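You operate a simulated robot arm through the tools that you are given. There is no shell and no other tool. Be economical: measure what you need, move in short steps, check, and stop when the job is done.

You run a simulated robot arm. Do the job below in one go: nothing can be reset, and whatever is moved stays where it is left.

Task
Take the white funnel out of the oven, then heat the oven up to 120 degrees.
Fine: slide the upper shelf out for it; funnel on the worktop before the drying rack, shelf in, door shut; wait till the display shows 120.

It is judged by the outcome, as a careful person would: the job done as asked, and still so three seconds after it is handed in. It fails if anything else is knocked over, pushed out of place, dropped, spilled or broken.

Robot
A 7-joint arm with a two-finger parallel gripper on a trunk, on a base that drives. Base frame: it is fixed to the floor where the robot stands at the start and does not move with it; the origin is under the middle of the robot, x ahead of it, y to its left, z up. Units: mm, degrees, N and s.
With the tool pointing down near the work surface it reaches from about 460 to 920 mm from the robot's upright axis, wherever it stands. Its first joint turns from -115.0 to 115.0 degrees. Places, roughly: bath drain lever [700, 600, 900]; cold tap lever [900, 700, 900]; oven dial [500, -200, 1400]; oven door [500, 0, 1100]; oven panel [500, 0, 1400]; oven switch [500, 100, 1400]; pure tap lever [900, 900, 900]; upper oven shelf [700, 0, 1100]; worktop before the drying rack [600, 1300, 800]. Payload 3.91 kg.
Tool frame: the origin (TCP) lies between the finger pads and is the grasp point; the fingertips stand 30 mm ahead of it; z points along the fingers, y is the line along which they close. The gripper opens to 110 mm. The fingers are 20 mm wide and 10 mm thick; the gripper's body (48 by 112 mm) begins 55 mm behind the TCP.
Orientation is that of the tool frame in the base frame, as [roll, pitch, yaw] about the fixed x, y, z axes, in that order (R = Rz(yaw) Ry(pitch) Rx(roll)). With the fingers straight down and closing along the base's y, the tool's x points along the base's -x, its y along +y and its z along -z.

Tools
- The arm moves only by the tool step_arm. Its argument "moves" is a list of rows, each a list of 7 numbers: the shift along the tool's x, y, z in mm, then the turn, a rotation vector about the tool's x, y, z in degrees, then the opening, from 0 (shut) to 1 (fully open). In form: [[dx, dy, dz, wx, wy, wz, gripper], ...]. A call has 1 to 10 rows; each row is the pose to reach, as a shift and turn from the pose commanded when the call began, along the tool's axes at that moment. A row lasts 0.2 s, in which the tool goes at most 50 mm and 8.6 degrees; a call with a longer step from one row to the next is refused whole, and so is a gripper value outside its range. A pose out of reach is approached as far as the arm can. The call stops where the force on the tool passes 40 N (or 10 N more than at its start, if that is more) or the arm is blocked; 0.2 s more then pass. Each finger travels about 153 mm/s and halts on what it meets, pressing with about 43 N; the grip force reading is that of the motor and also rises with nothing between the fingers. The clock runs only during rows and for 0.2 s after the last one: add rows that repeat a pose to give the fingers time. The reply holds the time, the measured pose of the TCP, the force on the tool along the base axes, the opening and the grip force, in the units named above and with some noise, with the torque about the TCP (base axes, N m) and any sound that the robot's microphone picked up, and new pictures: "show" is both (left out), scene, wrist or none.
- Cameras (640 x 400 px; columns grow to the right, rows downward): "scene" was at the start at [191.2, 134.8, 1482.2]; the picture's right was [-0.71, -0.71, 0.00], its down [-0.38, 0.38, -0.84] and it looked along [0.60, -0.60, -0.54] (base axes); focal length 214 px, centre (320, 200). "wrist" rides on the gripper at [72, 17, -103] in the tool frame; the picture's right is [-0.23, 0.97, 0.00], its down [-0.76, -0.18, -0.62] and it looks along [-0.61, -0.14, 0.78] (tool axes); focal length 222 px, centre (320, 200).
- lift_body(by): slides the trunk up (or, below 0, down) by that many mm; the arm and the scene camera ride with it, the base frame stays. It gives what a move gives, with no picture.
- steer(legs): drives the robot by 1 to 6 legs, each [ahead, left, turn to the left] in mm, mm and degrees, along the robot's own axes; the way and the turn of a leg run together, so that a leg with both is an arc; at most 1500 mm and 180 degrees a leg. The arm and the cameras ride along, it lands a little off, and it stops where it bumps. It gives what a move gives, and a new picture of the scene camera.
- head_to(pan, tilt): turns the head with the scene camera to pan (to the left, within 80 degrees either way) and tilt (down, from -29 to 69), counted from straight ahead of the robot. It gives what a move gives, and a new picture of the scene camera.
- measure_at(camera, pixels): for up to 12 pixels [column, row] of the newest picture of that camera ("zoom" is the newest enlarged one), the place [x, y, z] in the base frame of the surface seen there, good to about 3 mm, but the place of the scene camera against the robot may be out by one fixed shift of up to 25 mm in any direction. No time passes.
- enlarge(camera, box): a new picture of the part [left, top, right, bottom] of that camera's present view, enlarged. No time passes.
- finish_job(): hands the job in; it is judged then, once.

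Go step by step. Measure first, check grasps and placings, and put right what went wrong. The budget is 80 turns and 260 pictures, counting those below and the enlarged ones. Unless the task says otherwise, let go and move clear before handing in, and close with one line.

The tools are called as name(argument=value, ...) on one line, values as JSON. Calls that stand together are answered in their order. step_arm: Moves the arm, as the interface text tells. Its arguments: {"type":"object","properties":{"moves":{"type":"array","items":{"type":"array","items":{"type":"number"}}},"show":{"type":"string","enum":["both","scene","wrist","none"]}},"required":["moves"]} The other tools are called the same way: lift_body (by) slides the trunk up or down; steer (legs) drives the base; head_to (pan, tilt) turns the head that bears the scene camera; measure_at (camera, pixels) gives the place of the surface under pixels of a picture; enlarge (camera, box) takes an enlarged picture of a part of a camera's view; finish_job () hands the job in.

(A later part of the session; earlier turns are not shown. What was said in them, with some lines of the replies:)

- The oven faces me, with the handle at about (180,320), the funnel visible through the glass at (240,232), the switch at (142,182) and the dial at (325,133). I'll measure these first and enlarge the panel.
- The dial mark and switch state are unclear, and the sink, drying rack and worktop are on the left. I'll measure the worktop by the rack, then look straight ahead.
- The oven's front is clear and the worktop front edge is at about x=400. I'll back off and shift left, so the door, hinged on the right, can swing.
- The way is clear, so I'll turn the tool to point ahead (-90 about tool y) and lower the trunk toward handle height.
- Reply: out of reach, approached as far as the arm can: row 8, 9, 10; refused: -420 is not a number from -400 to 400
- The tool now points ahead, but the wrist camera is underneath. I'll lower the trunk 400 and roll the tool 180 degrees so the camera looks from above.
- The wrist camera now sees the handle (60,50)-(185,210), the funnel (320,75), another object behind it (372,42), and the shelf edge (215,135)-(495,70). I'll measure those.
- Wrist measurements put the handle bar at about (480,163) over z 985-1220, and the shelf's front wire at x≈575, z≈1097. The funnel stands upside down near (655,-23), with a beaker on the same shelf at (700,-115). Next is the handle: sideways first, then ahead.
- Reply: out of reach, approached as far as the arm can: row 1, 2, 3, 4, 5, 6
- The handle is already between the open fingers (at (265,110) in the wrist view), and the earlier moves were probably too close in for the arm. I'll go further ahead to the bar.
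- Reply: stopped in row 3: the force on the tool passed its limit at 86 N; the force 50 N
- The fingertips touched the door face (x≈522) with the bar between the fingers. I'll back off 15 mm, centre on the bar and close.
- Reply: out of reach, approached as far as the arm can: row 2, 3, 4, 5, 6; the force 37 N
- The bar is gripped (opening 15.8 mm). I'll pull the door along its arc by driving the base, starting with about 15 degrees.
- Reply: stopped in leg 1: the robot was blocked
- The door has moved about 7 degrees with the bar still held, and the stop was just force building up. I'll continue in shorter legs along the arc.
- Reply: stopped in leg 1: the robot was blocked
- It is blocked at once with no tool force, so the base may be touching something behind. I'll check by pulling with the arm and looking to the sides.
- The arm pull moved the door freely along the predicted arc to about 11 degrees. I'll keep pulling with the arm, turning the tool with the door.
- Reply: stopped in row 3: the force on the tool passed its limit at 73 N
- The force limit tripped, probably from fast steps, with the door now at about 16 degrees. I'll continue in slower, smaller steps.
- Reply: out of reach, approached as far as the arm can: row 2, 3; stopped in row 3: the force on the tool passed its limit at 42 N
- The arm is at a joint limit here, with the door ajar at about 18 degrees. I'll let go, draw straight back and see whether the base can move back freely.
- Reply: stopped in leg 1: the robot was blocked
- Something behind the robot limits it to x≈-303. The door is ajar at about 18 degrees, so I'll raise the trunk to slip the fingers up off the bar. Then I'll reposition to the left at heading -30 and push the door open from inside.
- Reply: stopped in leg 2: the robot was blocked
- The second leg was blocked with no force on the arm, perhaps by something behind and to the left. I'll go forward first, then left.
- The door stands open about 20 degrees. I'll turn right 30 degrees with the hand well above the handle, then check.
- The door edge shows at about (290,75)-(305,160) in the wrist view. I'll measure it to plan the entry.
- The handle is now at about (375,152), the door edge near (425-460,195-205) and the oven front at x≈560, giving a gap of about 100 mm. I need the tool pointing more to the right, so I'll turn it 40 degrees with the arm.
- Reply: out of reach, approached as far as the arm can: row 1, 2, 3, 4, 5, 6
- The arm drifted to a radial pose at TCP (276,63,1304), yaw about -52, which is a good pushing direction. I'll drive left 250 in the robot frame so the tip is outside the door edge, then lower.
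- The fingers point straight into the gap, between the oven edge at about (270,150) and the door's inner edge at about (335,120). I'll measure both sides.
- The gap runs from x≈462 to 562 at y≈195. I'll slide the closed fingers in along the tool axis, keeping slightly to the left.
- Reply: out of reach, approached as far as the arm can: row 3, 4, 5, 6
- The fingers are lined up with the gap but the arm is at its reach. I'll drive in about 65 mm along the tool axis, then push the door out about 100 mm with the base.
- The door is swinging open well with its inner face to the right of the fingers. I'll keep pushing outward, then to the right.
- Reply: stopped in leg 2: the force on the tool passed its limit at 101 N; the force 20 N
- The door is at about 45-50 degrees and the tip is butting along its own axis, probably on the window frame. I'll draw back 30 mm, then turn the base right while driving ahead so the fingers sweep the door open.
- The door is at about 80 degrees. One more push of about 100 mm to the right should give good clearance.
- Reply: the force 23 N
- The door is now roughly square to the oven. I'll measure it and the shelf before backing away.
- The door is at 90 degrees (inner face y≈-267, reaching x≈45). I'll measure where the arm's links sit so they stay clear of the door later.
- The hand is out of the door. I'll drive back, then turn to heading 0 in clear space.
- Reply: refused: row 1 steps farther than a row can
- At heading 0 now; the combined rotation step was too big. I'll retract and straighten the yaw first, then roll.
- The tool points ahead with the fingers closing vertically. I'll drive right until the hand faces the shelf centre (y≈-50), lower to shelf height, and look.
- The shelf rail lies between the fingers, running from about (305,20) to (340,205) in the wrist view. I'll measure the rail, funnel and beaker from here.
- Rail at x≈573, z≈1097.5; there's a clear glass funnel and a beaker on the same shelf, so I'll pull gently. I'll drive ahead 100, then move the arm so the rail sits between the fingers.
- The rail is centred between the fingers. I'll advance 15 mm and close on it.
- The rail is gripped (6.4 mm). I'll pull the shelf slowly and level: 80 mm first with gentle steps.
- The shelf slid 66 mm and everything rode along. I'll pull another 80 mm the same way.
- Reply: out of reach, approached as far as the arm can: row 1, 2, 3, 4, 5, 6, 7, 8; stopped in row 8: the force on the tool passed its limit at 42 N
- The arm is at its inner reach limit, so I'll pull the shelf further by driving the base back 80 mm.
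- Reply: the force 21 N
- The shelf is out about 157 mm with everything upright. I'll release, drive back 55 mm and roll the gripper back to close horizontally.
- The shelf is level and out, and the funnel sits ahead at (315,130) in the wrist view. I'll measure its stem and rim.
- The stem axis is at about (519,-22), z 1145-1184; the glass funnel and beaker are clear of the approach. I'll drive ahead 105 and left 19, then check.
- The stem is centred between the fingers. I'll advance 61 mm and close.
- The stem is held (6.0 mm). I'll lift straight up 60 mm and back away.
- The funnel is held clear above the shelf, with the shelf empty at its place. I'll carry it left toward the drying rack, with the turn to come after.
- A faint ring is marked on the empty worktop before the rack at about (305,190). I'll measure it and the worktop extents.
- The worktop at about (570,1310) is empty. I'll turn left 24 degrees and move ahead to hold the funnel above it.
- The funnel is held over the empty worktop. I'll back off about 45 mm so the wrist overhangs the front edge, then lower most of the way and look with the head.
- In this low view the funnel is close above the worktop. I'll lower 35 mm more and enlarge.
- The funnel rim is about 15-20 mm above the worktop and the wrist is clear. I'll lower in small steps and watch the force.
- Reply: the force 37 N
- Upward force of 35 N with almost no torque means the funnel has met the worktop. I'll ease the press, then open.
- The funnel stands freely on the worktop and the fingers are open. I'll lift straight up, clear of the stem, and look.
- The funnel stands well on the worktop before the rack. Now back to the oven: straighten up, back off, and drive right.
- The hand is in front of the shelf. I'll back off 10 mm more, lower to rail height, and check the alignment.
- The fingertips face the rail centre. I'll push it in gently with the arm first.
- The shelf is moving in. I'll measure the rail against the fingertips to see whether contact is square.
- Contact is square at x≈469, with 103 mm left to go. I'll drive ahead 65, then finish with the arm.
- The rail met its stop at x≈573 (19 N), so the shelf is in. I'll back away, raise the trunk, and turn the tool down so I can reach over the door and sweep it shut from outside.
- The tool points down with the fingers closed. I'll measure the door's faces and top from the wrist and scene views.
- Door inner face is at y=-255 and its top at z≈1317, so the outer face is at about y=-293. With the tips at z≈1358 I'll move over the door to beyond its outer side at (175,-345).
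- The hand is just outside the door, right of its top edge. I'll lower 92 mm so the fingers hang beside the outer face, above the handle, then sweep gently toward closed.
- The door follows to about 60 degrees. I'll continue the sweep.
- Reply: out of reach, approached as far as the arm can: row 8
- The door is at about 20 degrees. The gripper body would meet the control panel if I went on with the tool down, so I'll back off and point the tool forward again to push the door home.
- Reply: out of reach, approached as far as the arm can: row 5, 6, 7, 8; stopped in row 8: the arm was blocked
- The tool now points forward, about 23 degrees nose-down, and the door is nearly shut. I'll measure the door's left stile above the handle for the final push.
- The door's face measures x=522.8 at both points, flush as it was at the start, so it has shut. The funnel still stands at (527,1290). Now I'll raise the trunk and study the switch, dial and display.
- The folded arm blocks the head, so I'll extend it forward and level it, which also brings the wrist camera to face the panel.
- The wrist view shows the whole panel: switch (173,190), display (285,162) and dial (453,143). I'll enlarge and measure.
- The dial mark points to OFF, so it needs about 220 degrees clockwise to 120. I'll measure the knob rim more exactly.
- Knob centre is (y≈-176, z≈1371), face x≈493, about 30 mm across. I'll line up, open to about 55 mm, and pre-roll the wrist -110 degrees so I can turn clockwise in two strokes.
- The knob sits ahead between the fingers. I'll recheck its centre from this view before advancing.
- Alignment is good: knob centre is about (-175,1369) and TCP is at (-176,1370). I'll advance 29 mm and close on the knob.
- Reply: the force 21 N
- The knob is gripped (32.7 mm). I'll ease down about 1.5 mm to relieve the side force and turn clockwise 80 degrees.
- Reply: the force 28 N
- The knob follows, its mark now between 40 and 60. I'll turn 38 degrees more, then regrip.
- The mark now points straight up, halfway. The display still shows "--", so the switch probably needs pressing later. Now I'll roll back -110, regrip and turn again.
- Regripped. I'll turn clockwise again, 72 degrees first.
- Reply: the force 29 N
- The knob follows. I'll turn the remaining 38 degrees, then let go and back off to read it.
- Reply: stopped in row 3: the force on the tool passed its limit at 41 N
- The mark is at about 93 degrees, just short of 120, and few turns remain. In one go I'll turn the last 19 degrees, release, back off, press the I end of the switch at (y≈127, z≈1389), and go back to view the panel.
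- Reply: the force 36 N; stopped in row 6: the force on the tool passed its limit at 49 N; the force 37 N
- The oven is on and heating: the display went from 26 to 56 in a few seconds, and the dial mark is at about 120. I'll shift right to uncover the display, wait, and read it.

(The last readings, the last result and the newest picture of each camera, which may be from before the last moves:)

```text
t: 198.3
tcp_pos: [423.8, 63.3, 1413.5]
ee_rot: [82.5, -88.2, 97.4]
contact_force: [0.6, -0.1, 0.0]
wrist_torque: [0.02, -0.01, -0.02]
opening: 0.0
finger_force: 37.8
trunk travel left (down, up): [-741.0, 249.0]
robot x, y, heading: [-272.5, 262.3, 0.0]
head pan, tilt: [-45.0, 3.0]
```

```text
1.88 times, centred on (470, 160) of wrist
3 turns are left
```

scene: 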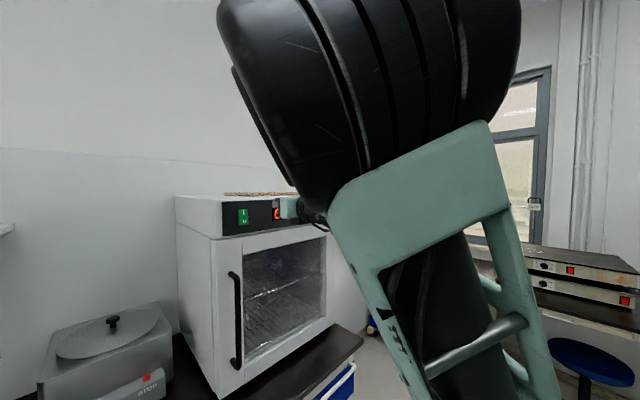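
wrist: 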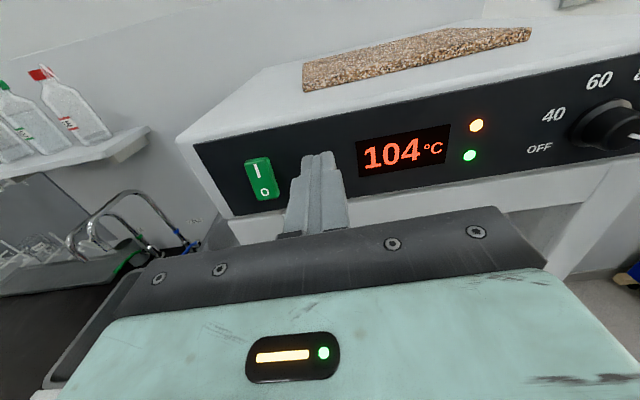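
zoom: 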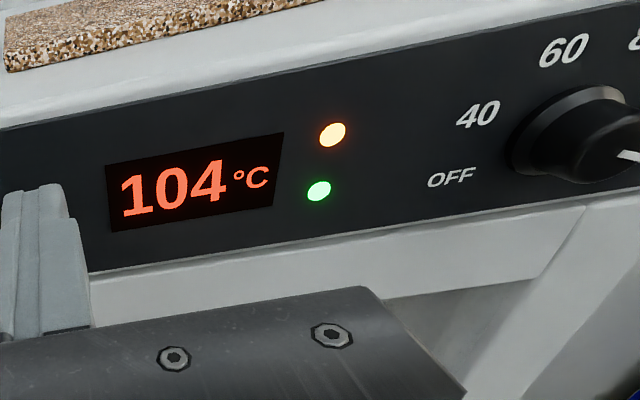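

The display reads 104 and climbs toward a limit near 120. I'll wait about 33 s more and then read it.

step_arm(moves=[[0, 0, 0, 0, 0, 0, 0], [0, 0, 0, 0, 0, 0, 0], [0, 0, 0, 0, 0, 0, 0], [0, 0, 0, 0, 0, 0, 0], [0, 0, 0, 0, 0, 0, 0], [0, 0, 0, 0, 0, 0, 0], [0, 0, 0, 0, 0, 0, 0], [0, 0, 0, 0, 0, 0, 0], [0, 0, 0, 0, 0, 0, 0], [0, 0, 0, 0, 0, 0, 0]], show="none")

step_arm(moves=[[0, 0, 0, 0, 0, 0, 0], [0, 0, 0, 0, 0, 0, 0], [0, 0, 0, 0, 0, 0, 0], [0, 0, 0, 0, 0, 0, 0], [0, 0, 0, 0, 0, 0, 0], [0, 0, 0, 0, 0, 0, 0], [0, 0, 0, 0, 0, 0, 0], [0, 0, 0, 0, 0, 0, 0], [0, 0, 0, 0, 0, 0, 0], [0, 0, 0, 0, 0, 0, 0]], show="none")

step_arm(moves=[[0, 0, 0, 0, 0, 0, 0], [0, 0, 0, 0, 0, 0, 0], [0, 0, 0, 0, 0, 0, 0], [0, 0, 0, 0, 0, 0, 0], [0, 0, 0, 0, 0, 0, 0], [0, 0, 0, 0, 0, 0, 0], [0, 0, 0, 0, 0, 0, 0], [0, 0, 0, 0, 0, 0, 0], [0, 0, 0, 0, 0, 0, 0], [0, 0, 0, 0, 0, 0, 0]], show="none")

step_arm(moves=[[0, 0, 0, 0, 0, 0, 0], [0, 0, 0, 0, 0, 0, 0], [0, 0, 0, 0, 0, 0, 0], [0, 0, 0, 0, 0, 0, 0], [0, 0, 0, 0, 0, 0, 0], [0, 0, 0, 0, 0, 0, 0], [0, 0, 0, 0, 0, 0, 0], [0, 0, 0, 0, 0, 0, 0], [0, 0, 0, 0, 0, 0, 0], [0, 0, 0, 0, 0, 0, 0]], show="wrist")

step_arm(moves=[[0, 0, 0, 0, 0, 0, 0], [0, 0, 0, 0, 0, 0, 0], [0, 0, 0, 0, 0, 0, 0], [0, 0, 0, 0, 0, 0, 0], [0, 0, 0, 0, 0, 0, 0], [0, 0, 0, 0, 0, 0, 0], [0, 0, 0, 0, 0, 0, 0], [0, 0, 0, 0, 0, 0, 0], [0, 0, 0, 0, 0, 0, 0], [0, 0, 0, 0, 0, 0, 0]], show="none")

step_arm(moves=[[0, 0, 0, 0, 0, 0, 0], [0, 0, 0, 0, 0, 0, 0], [0, 0, 0, 0, 0, 0, 0], [0, 0, 0, 0, 0, 0, 0], [0, 0, 0, 0, 0, 0, 0], [0, 0, 0, 0, 0, 0, 0], [0, 0, 0, 0, 0, 0, 0], [0, 0, 0, 0, 0, 0, 0], [0, 0, 0, 0, 0, 0, 0], [0, 0, 0, 0, 0, 0, 0]], show="none")

step_arm(moves=[[0, 0, 0, 0, 0, 0, 0], [0, 0, 0, 0, 0, 0, 0], [0, 0, 0, 0, 0, 0, 0], [0, 0, 0, 0, 0, 0, 0], [0, 0, 0, 0, 0, 0, 0], [0, 0, 0, 0, 0, 0, 0], [0, 0, 0, 0, 0, 0, 0], [0, 0, 0, 0, 0, 0, 0], [0, 0, 0, 0, 0, 0, 0], [0, 0, 0, 0, 0, 0, 0]], show="none")

step_arm(moves=[[0, 0, 0, 0, 0, 0, 0], [0, 0, 0, 0, 0, 0, 0], [0, 0, 0, 0, 0, 0, 0], [0, 0, 0, 0, 0, 0, 0], [0, 0, 0, 0, 0, 0, 0], [0, 0, 0, 0, 0, 0, 0], [0, 0, 0, 0, 0, 0, 0], [0, 0, 0, 0, 0, 0, 0], [0, 0, 0, 0, 0, 0, 0], [0, 0, 0, 0, 0, 0, 0]], show="wrist")

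step_arm(moves=[[0, 0, 0, 0, 0, 0, 0], [0, 0, 0, 0, 0, 0, 0], [0, 0, 0, 0, 0, 0, 0], [0, 0, 0, 0, 0, 0, 0], [0, 0, 0, 0, 0, 0, 0], [0, 0, 0, 0, 0, 0, 0], [0, 0, 0, 0, 0, 0, 0], [0, 0, 0, 0, 0, 0, 0], [0, 0, 0, 0, 0, 0, 0], [0, 0, 0, 0, 0, 0, 0]], show="none")

step_arm(moves=[[0, 0, 0, 0, 0, 0, 0], [0, 0, 0, 0, 0, 0, 0], [0, 0, 0, 0, 0, 0, 0], [0, 0, 0, 0, 0, 0, 0], [0, 0, 0, 0, 0, 0, 0], [0, 0, 0, 0, 0, 0, 0], [0, 0, 0, 0, 0, 0, 0], [0, 0, 0, 0, 0, 0, 0], [0, 0, 0, 0, 0, 0, 0], [0, 0, 0, 0, 0, 0, 0]], show="none")

step_arm(moves=[[0, 0, 0, 0, 0, 0, 0], [0, 0, 0, 0, 0, 0, 0], [0, 0, 0, 0, 0, 0, 0], [0, 0, 0, 0, 0, 0, 0], [0, 0, 0, 0, 0, 0, 0], [0, 0, 0, 0, 0, 0, 0], [0, 0, 0, 0, 0, 0, 0], [0, 0, 0, 0, 0, 0, 0], [0, 0, 0, 0, 0, 0, 0], [0, 0, 0, 0, 0, 0, 0]], show="none")

step_arm(moves=[[0, 0, 0, 0, 0, 0, 0], [0, 0, 0, 0, 0, 0, 0], [0, 0, 0, 0, 0, 0, 0], [0, 0, 0, 0, 0, 0, 0], [0, 0, 0, 0, 0, 0, 0], [0, 0, 0, 0, 0, 0, 0], [0, 0, 0, 0, 0, 0, 0], [0, 0, 0, 0, 0, 0, 0], [0, 0, 0, 0, 0, 0, 0], [0, 0, 0, 0, 0, 0, 0]], show="wrist")

step_arm(moves=[[0, 0, 0, 0, 0, 0, 0], [0, 0, 0, 0, 0, 0, 0], [0, 0, 0, 0, 0, 0, 0], [0, 0, 0, 0, 0, 0, 0], [0, 0, 0, 0, 0, 0, 0], [0, 0, 0, 0, 0, 0, 0], [0, 0, 0, 0, 0, 0, 0], [0, 0, 0, 0, 0, 0, 0], [0, 0, 0, 0, 0, 0, 0], [0, 0, 0, 0, 0, 0, 0]], show="none")

step_arm(moves=[[0, 0, 0, 0, 0, 0, 0], [0, 0, 0, 0, 0, 0, 0], [0, 0, 0, 0, 0, 0, 0], [0, 0, 0, 0, 0, 0, 0], [0, 0, 0, 0, 0, 0, 0], [0, 0, 0, 0, 0, 0, 0], [0, 0, 0, 0, 0, 0, 0], [0, 0, 0, 0, 0, 0, 0], [0, 0, 0, 0, 0, 0, 0], [0, 0, 0, 0, 0, 0, 0]], show="none")

step_arm(moves=[[0, 0, 0, 0, 0, 0, 0], [0, 0, 0, 0, 0, 0, 0], [0, 0, 0, 0, 0, 0, 0], [0, 0, 0, 0, 0, 0, 0], [0, 0, 0, 0, 0, 0, 0], [0, 0, 0, 0, 0, 0, 0], [0, 0, 0, 0, 0, 0, 0], [0, 0, 0, 0, 0, 0, 0], [0, 0, 0, 0, 0, 0, 0], [0, 0, 0, 0, 0, 0, 0]], show="wrist")

```text
t: 200.5
tcp_pos: [423.4, 63.9, 1412.6]
ee_rot: [82.5, -88.2, 97.5]
contact_force: [-0.4, -0.2, 1.0]
wrist_torque: [-0.02, 0.02, -0.01]
opening: 0.0
finger_force: 37.8
trunk travel left (down, up): [-741.0, 249.0]
robot x, y, heading: [-274.7, 267.7, 0.2]
head pan, tilt: [-45.0, 3.0]
```

```text
t: 202.7
tcp_pos: [423.9, 63.8, 1412.6]
ee_rot: [82.5, -88.2, 97.3]
contact_force: [-0.3, -1.6, 0.2]
wrist_torque: [0.01, -0.01, -0.02]
opening: 0.1
finger_force: 37.8
trunk travel left (down, up): [-741.0, 249.0]
robot x, y, heading: [-272.2, 265.8, -0.3]
head pan, tilt: [-45.0, 3.0]
```

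```text
t: 204.9
tcp_pos: [424.3, 64.4, 1412.9]
ee_rot: [82.5, -88.2, 97.4]
contact_force: [0.4, 0.0, 0.7]
wrist_torque: [0.0, -0.02, 0.0]
opening: 0.0
finger_force: 38.1
trunk travel left (down, up): [-741.0, 249.0]
robot x, y, heading: [-273.3, 266.2, 0.2]
head pan, tilt: [-45.0, 3.0]
```

```text
t: 207.1
tcp_pos: [423.6, 63.7, 1412.9]
ee_rot: [82.4, -88.3, 97.4]
contact_force: [-0.1, 0.3, 0.0]
wrist_torque: [-0.01, -0.01, -0.02]
opening: 0.0
finger_force: 37.3
trunk travel left (down, up): [-741.0, 249.0]
robot x, y, heading: [-272.4, 263.0, -0.1]
head pan, tilt: [-45.0, 3.0]
```

wrist: 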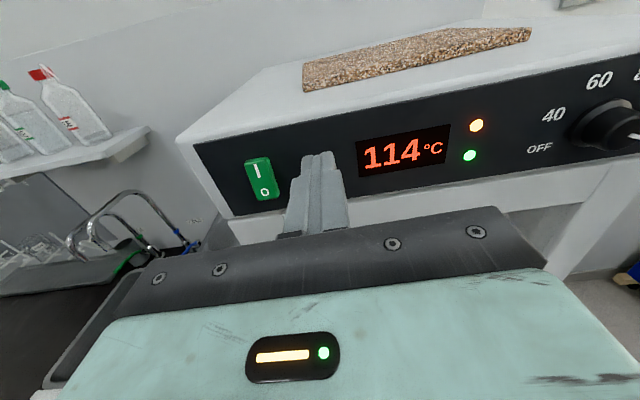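

```text
t: 209.3
tcp_pos: [423.7, 64.6, 1413.3]
ee_rot: [82.5, -88.2, 97.4]
contact_force: [0.2, 0.2, -0.3]
wrist_torque: [0.0, 0.04, 0.01]
opening: 0.1
finger_force: 37.8
trunk travel left (down, up): [-741.0, 249.0]
robot x, y, heading: [-275.2, 267.7, -0.0]
head pan, tilt: [-45.0, 3.0]
```

```text
t: 211.5
tcp_pos: [424.3, 64.6, 1412.9]
ee_rot: [82.5, -88.3, 97.5]
contact_force: [-0.7, -0.3, -0.4]
wrist_torque: [0.0, 0.01, 0.02]
opening: 0.1
finger_force: 37.7
trunk travel left (down, up): [-741.0, 249.0]
robot x, y, heading: [-272.9, 263.7, -0.1]
head pan, tilt: [-45.0, 3.0]
```

```text
t: 213.7
tcp_pos: [423.0, 63.7, 1412.8]
ee_rot: [82.5, -88.2, 97.3]
contact_force: [-0.4, 0.1, -1.3]
wrist_torque: [-0.03, 0.02, -0.01]
opening: 0.0
finger_force: 37.8
trunk travel left (down, up): [-741.0, 249.0]
robot x, y, heading: [-272.8, 264.7, -0.1]
head pan, tilt: [-45.0, 3.0]
```

```text
t: 215.9
tcp_pos: [424.6, 63.9, 1413.4]
ee_rot: [82.5, -88.2, 97.5]
contact_force: [0.0, -0.3, 0.2]
wrist_torque: [0.02, 0.0, -0.01]
opening: 0.0
finger_force: 37.9
trunk travel left (down, up): [-741.0, 249.0]
robot x, y, heading: [-274.7, 265.2, -0.1]
head pan, tilt: [-45.0, 3.0]
```

wrist: 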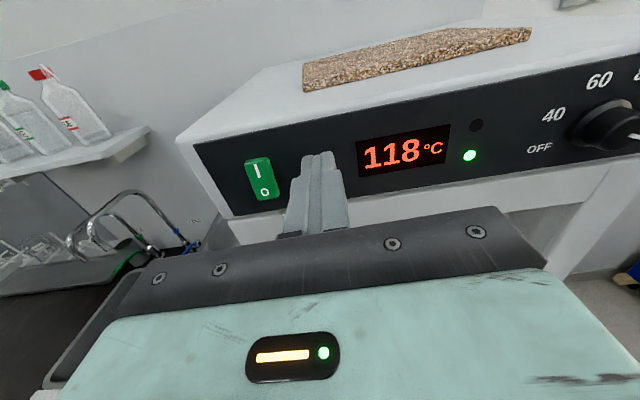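

```text
t: 218.1
tcp_pos: [424.3, 63.9, 1413.0]
ee_rot: [82.5, -88.2, 97.4]
contact_force: [0.1, -0.2, -0.8]
wrist_torque: [0.02, -0.01, 0.0]
opening: 0.0
finger_force: 37.6
trunk travel left (down, up): [-741.0, 249.0]
robot x, y, heading: [-274.6, 261.1, -0.0]
head pan, tilt: [-45.0, 3.0]
```

```text
t: 220.3
tcp_pos: [425.5, 64.4, 1413.4]
ee_rot: [82.6, -88.2, 97.4]
contact_force: [-0.6, -0.2, 0.5]
wrist_torque: [-0.01, -0.03, 0.0]
opening: 0.1
finger_force: 37.3
trunk travel left (down, up): [-741.0, 249.0]
robot x, y, heading: [-273.9, 268.7, 0.1]
head pan, tilt: [-45.0, 3.0]
```

```text
t: 222.5
tcp_pos: [425.0, 63.8, 1413.4]
ee_rot: [82.5, -88.2, 97.4]
contact_force: [-1.2, 0.6, 0.4]
wrist_torque: [0.01, 0.02, 0.02]
opening: 0.0
finger_force: 37.6
trunk travel left (down, up): [-741.0, 249.0]
robot x, y, heading: [-275.8, 266.4, -0.1]
head pan, tilt: [-45.0, 3.0]
```

```text
t: 224.7
tcp_pos: [423.9, 62.7, 1414.0]
ee_rot: [82.6, -88.2, 97.4]
contact_force: [-0.2, -0.5, 0.0]
wrist_torque: [0.0, -0.05, -0.01]
opening: 0.1
finger_force: 38.3
trunk travel left (down, up): [-741.0, 249.0]
robot x, y, heading: [-276.2, 263.4, 0.1]
head pan, tilt: [-45.0, 3.0]
```

wrist: 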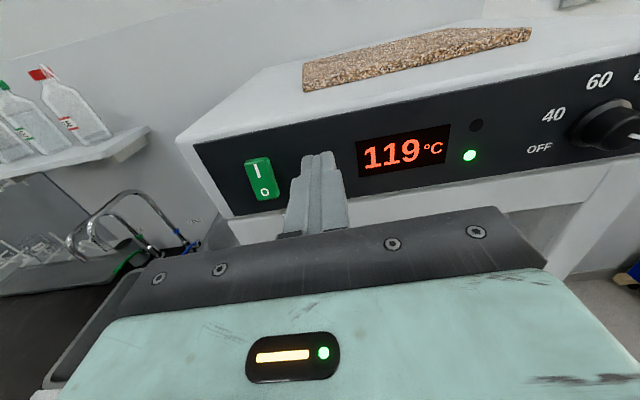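

```text
t: 226.9
tcp_pos: [424.4, 63.4, 1413.3]
ee_rot: [82.5, -88.2, 97.4]
contact_force: [-0.7, -0.1, 0.5]
wrist_torque: [0.0, 0.01, 0.01]
opening: 0.2
finger_force: 37.6
trunk travel left (down, up): [-741.0, 249.0]
robot x, y, heading: [-272.8, 263.6, -0.0]
head pan, tilt: [-45.0, 3.0]
```

```text
t: 229.1
tcp_pos: [423.6, 63.7, 1412.6]
ee_rot: [82.5, -88.2, 97.4]
contact_force: [0.8, 0.3, 0.0]
wrist_torque: [0.0, 0.01, -0.03]
opening: 0.0
finger_force: 37.4
trunk travel left (down, up): [-741.0, 249.0]
robot x, y, heading: [-274.2, 265.2, -0.3]
head pan, tilt: [-45.0, 3.0]
```

```text
t: 231.3
tcp_pos: [422.5, 64.7, 1414.1]
ee_rot: [82.5, -88.2, 97.4]
contact_force: [0.6, 0.1, -1.2]
wrist_torque: [0.03, -0.03, 0.0]
opening: 0.2
finger_force: 37.9
trunk travel left (down, up): [-741.0, 249.0]
robot x, y, heading: [-276.1, 263.0, -0.0]
head pan, tilt: [-45.0, 3.0]
```

wrist: 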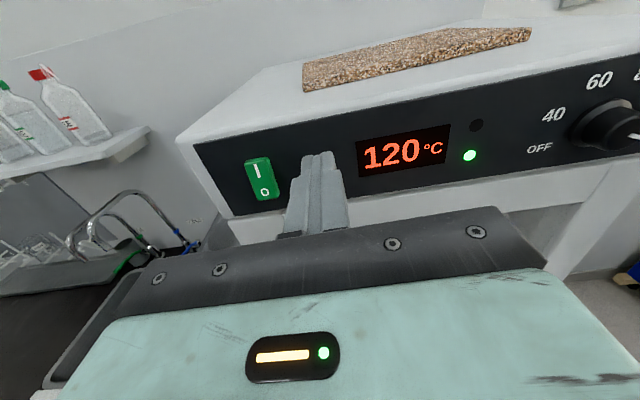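

enlarge(camera="wrist", box=[340, 100, 500, 200])

```text
4.00 times, centred on (420, 150) of wrist
2 turns are left
```

zoom: 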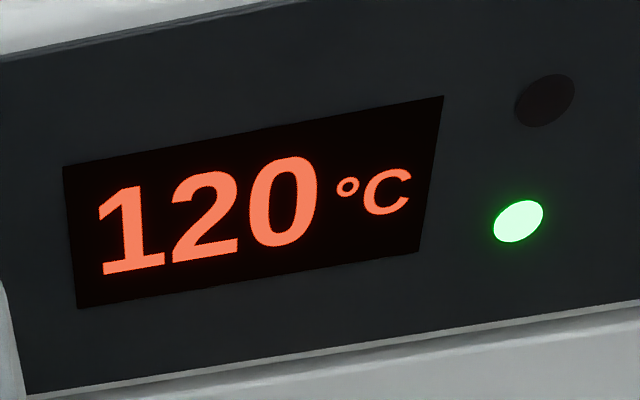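

The display at (405,152) reads 120 °C with the heating lamp off, the door and shelf are shut, the funnel stands before the rack, and the hand is clear. I'm handing the job in.

finish_job()

```text
The job is handed in.
```

The white funnel is on the worktop before the drying rack, the upper shelf is back in, the door is shut, and the oven display shows 120 °C.
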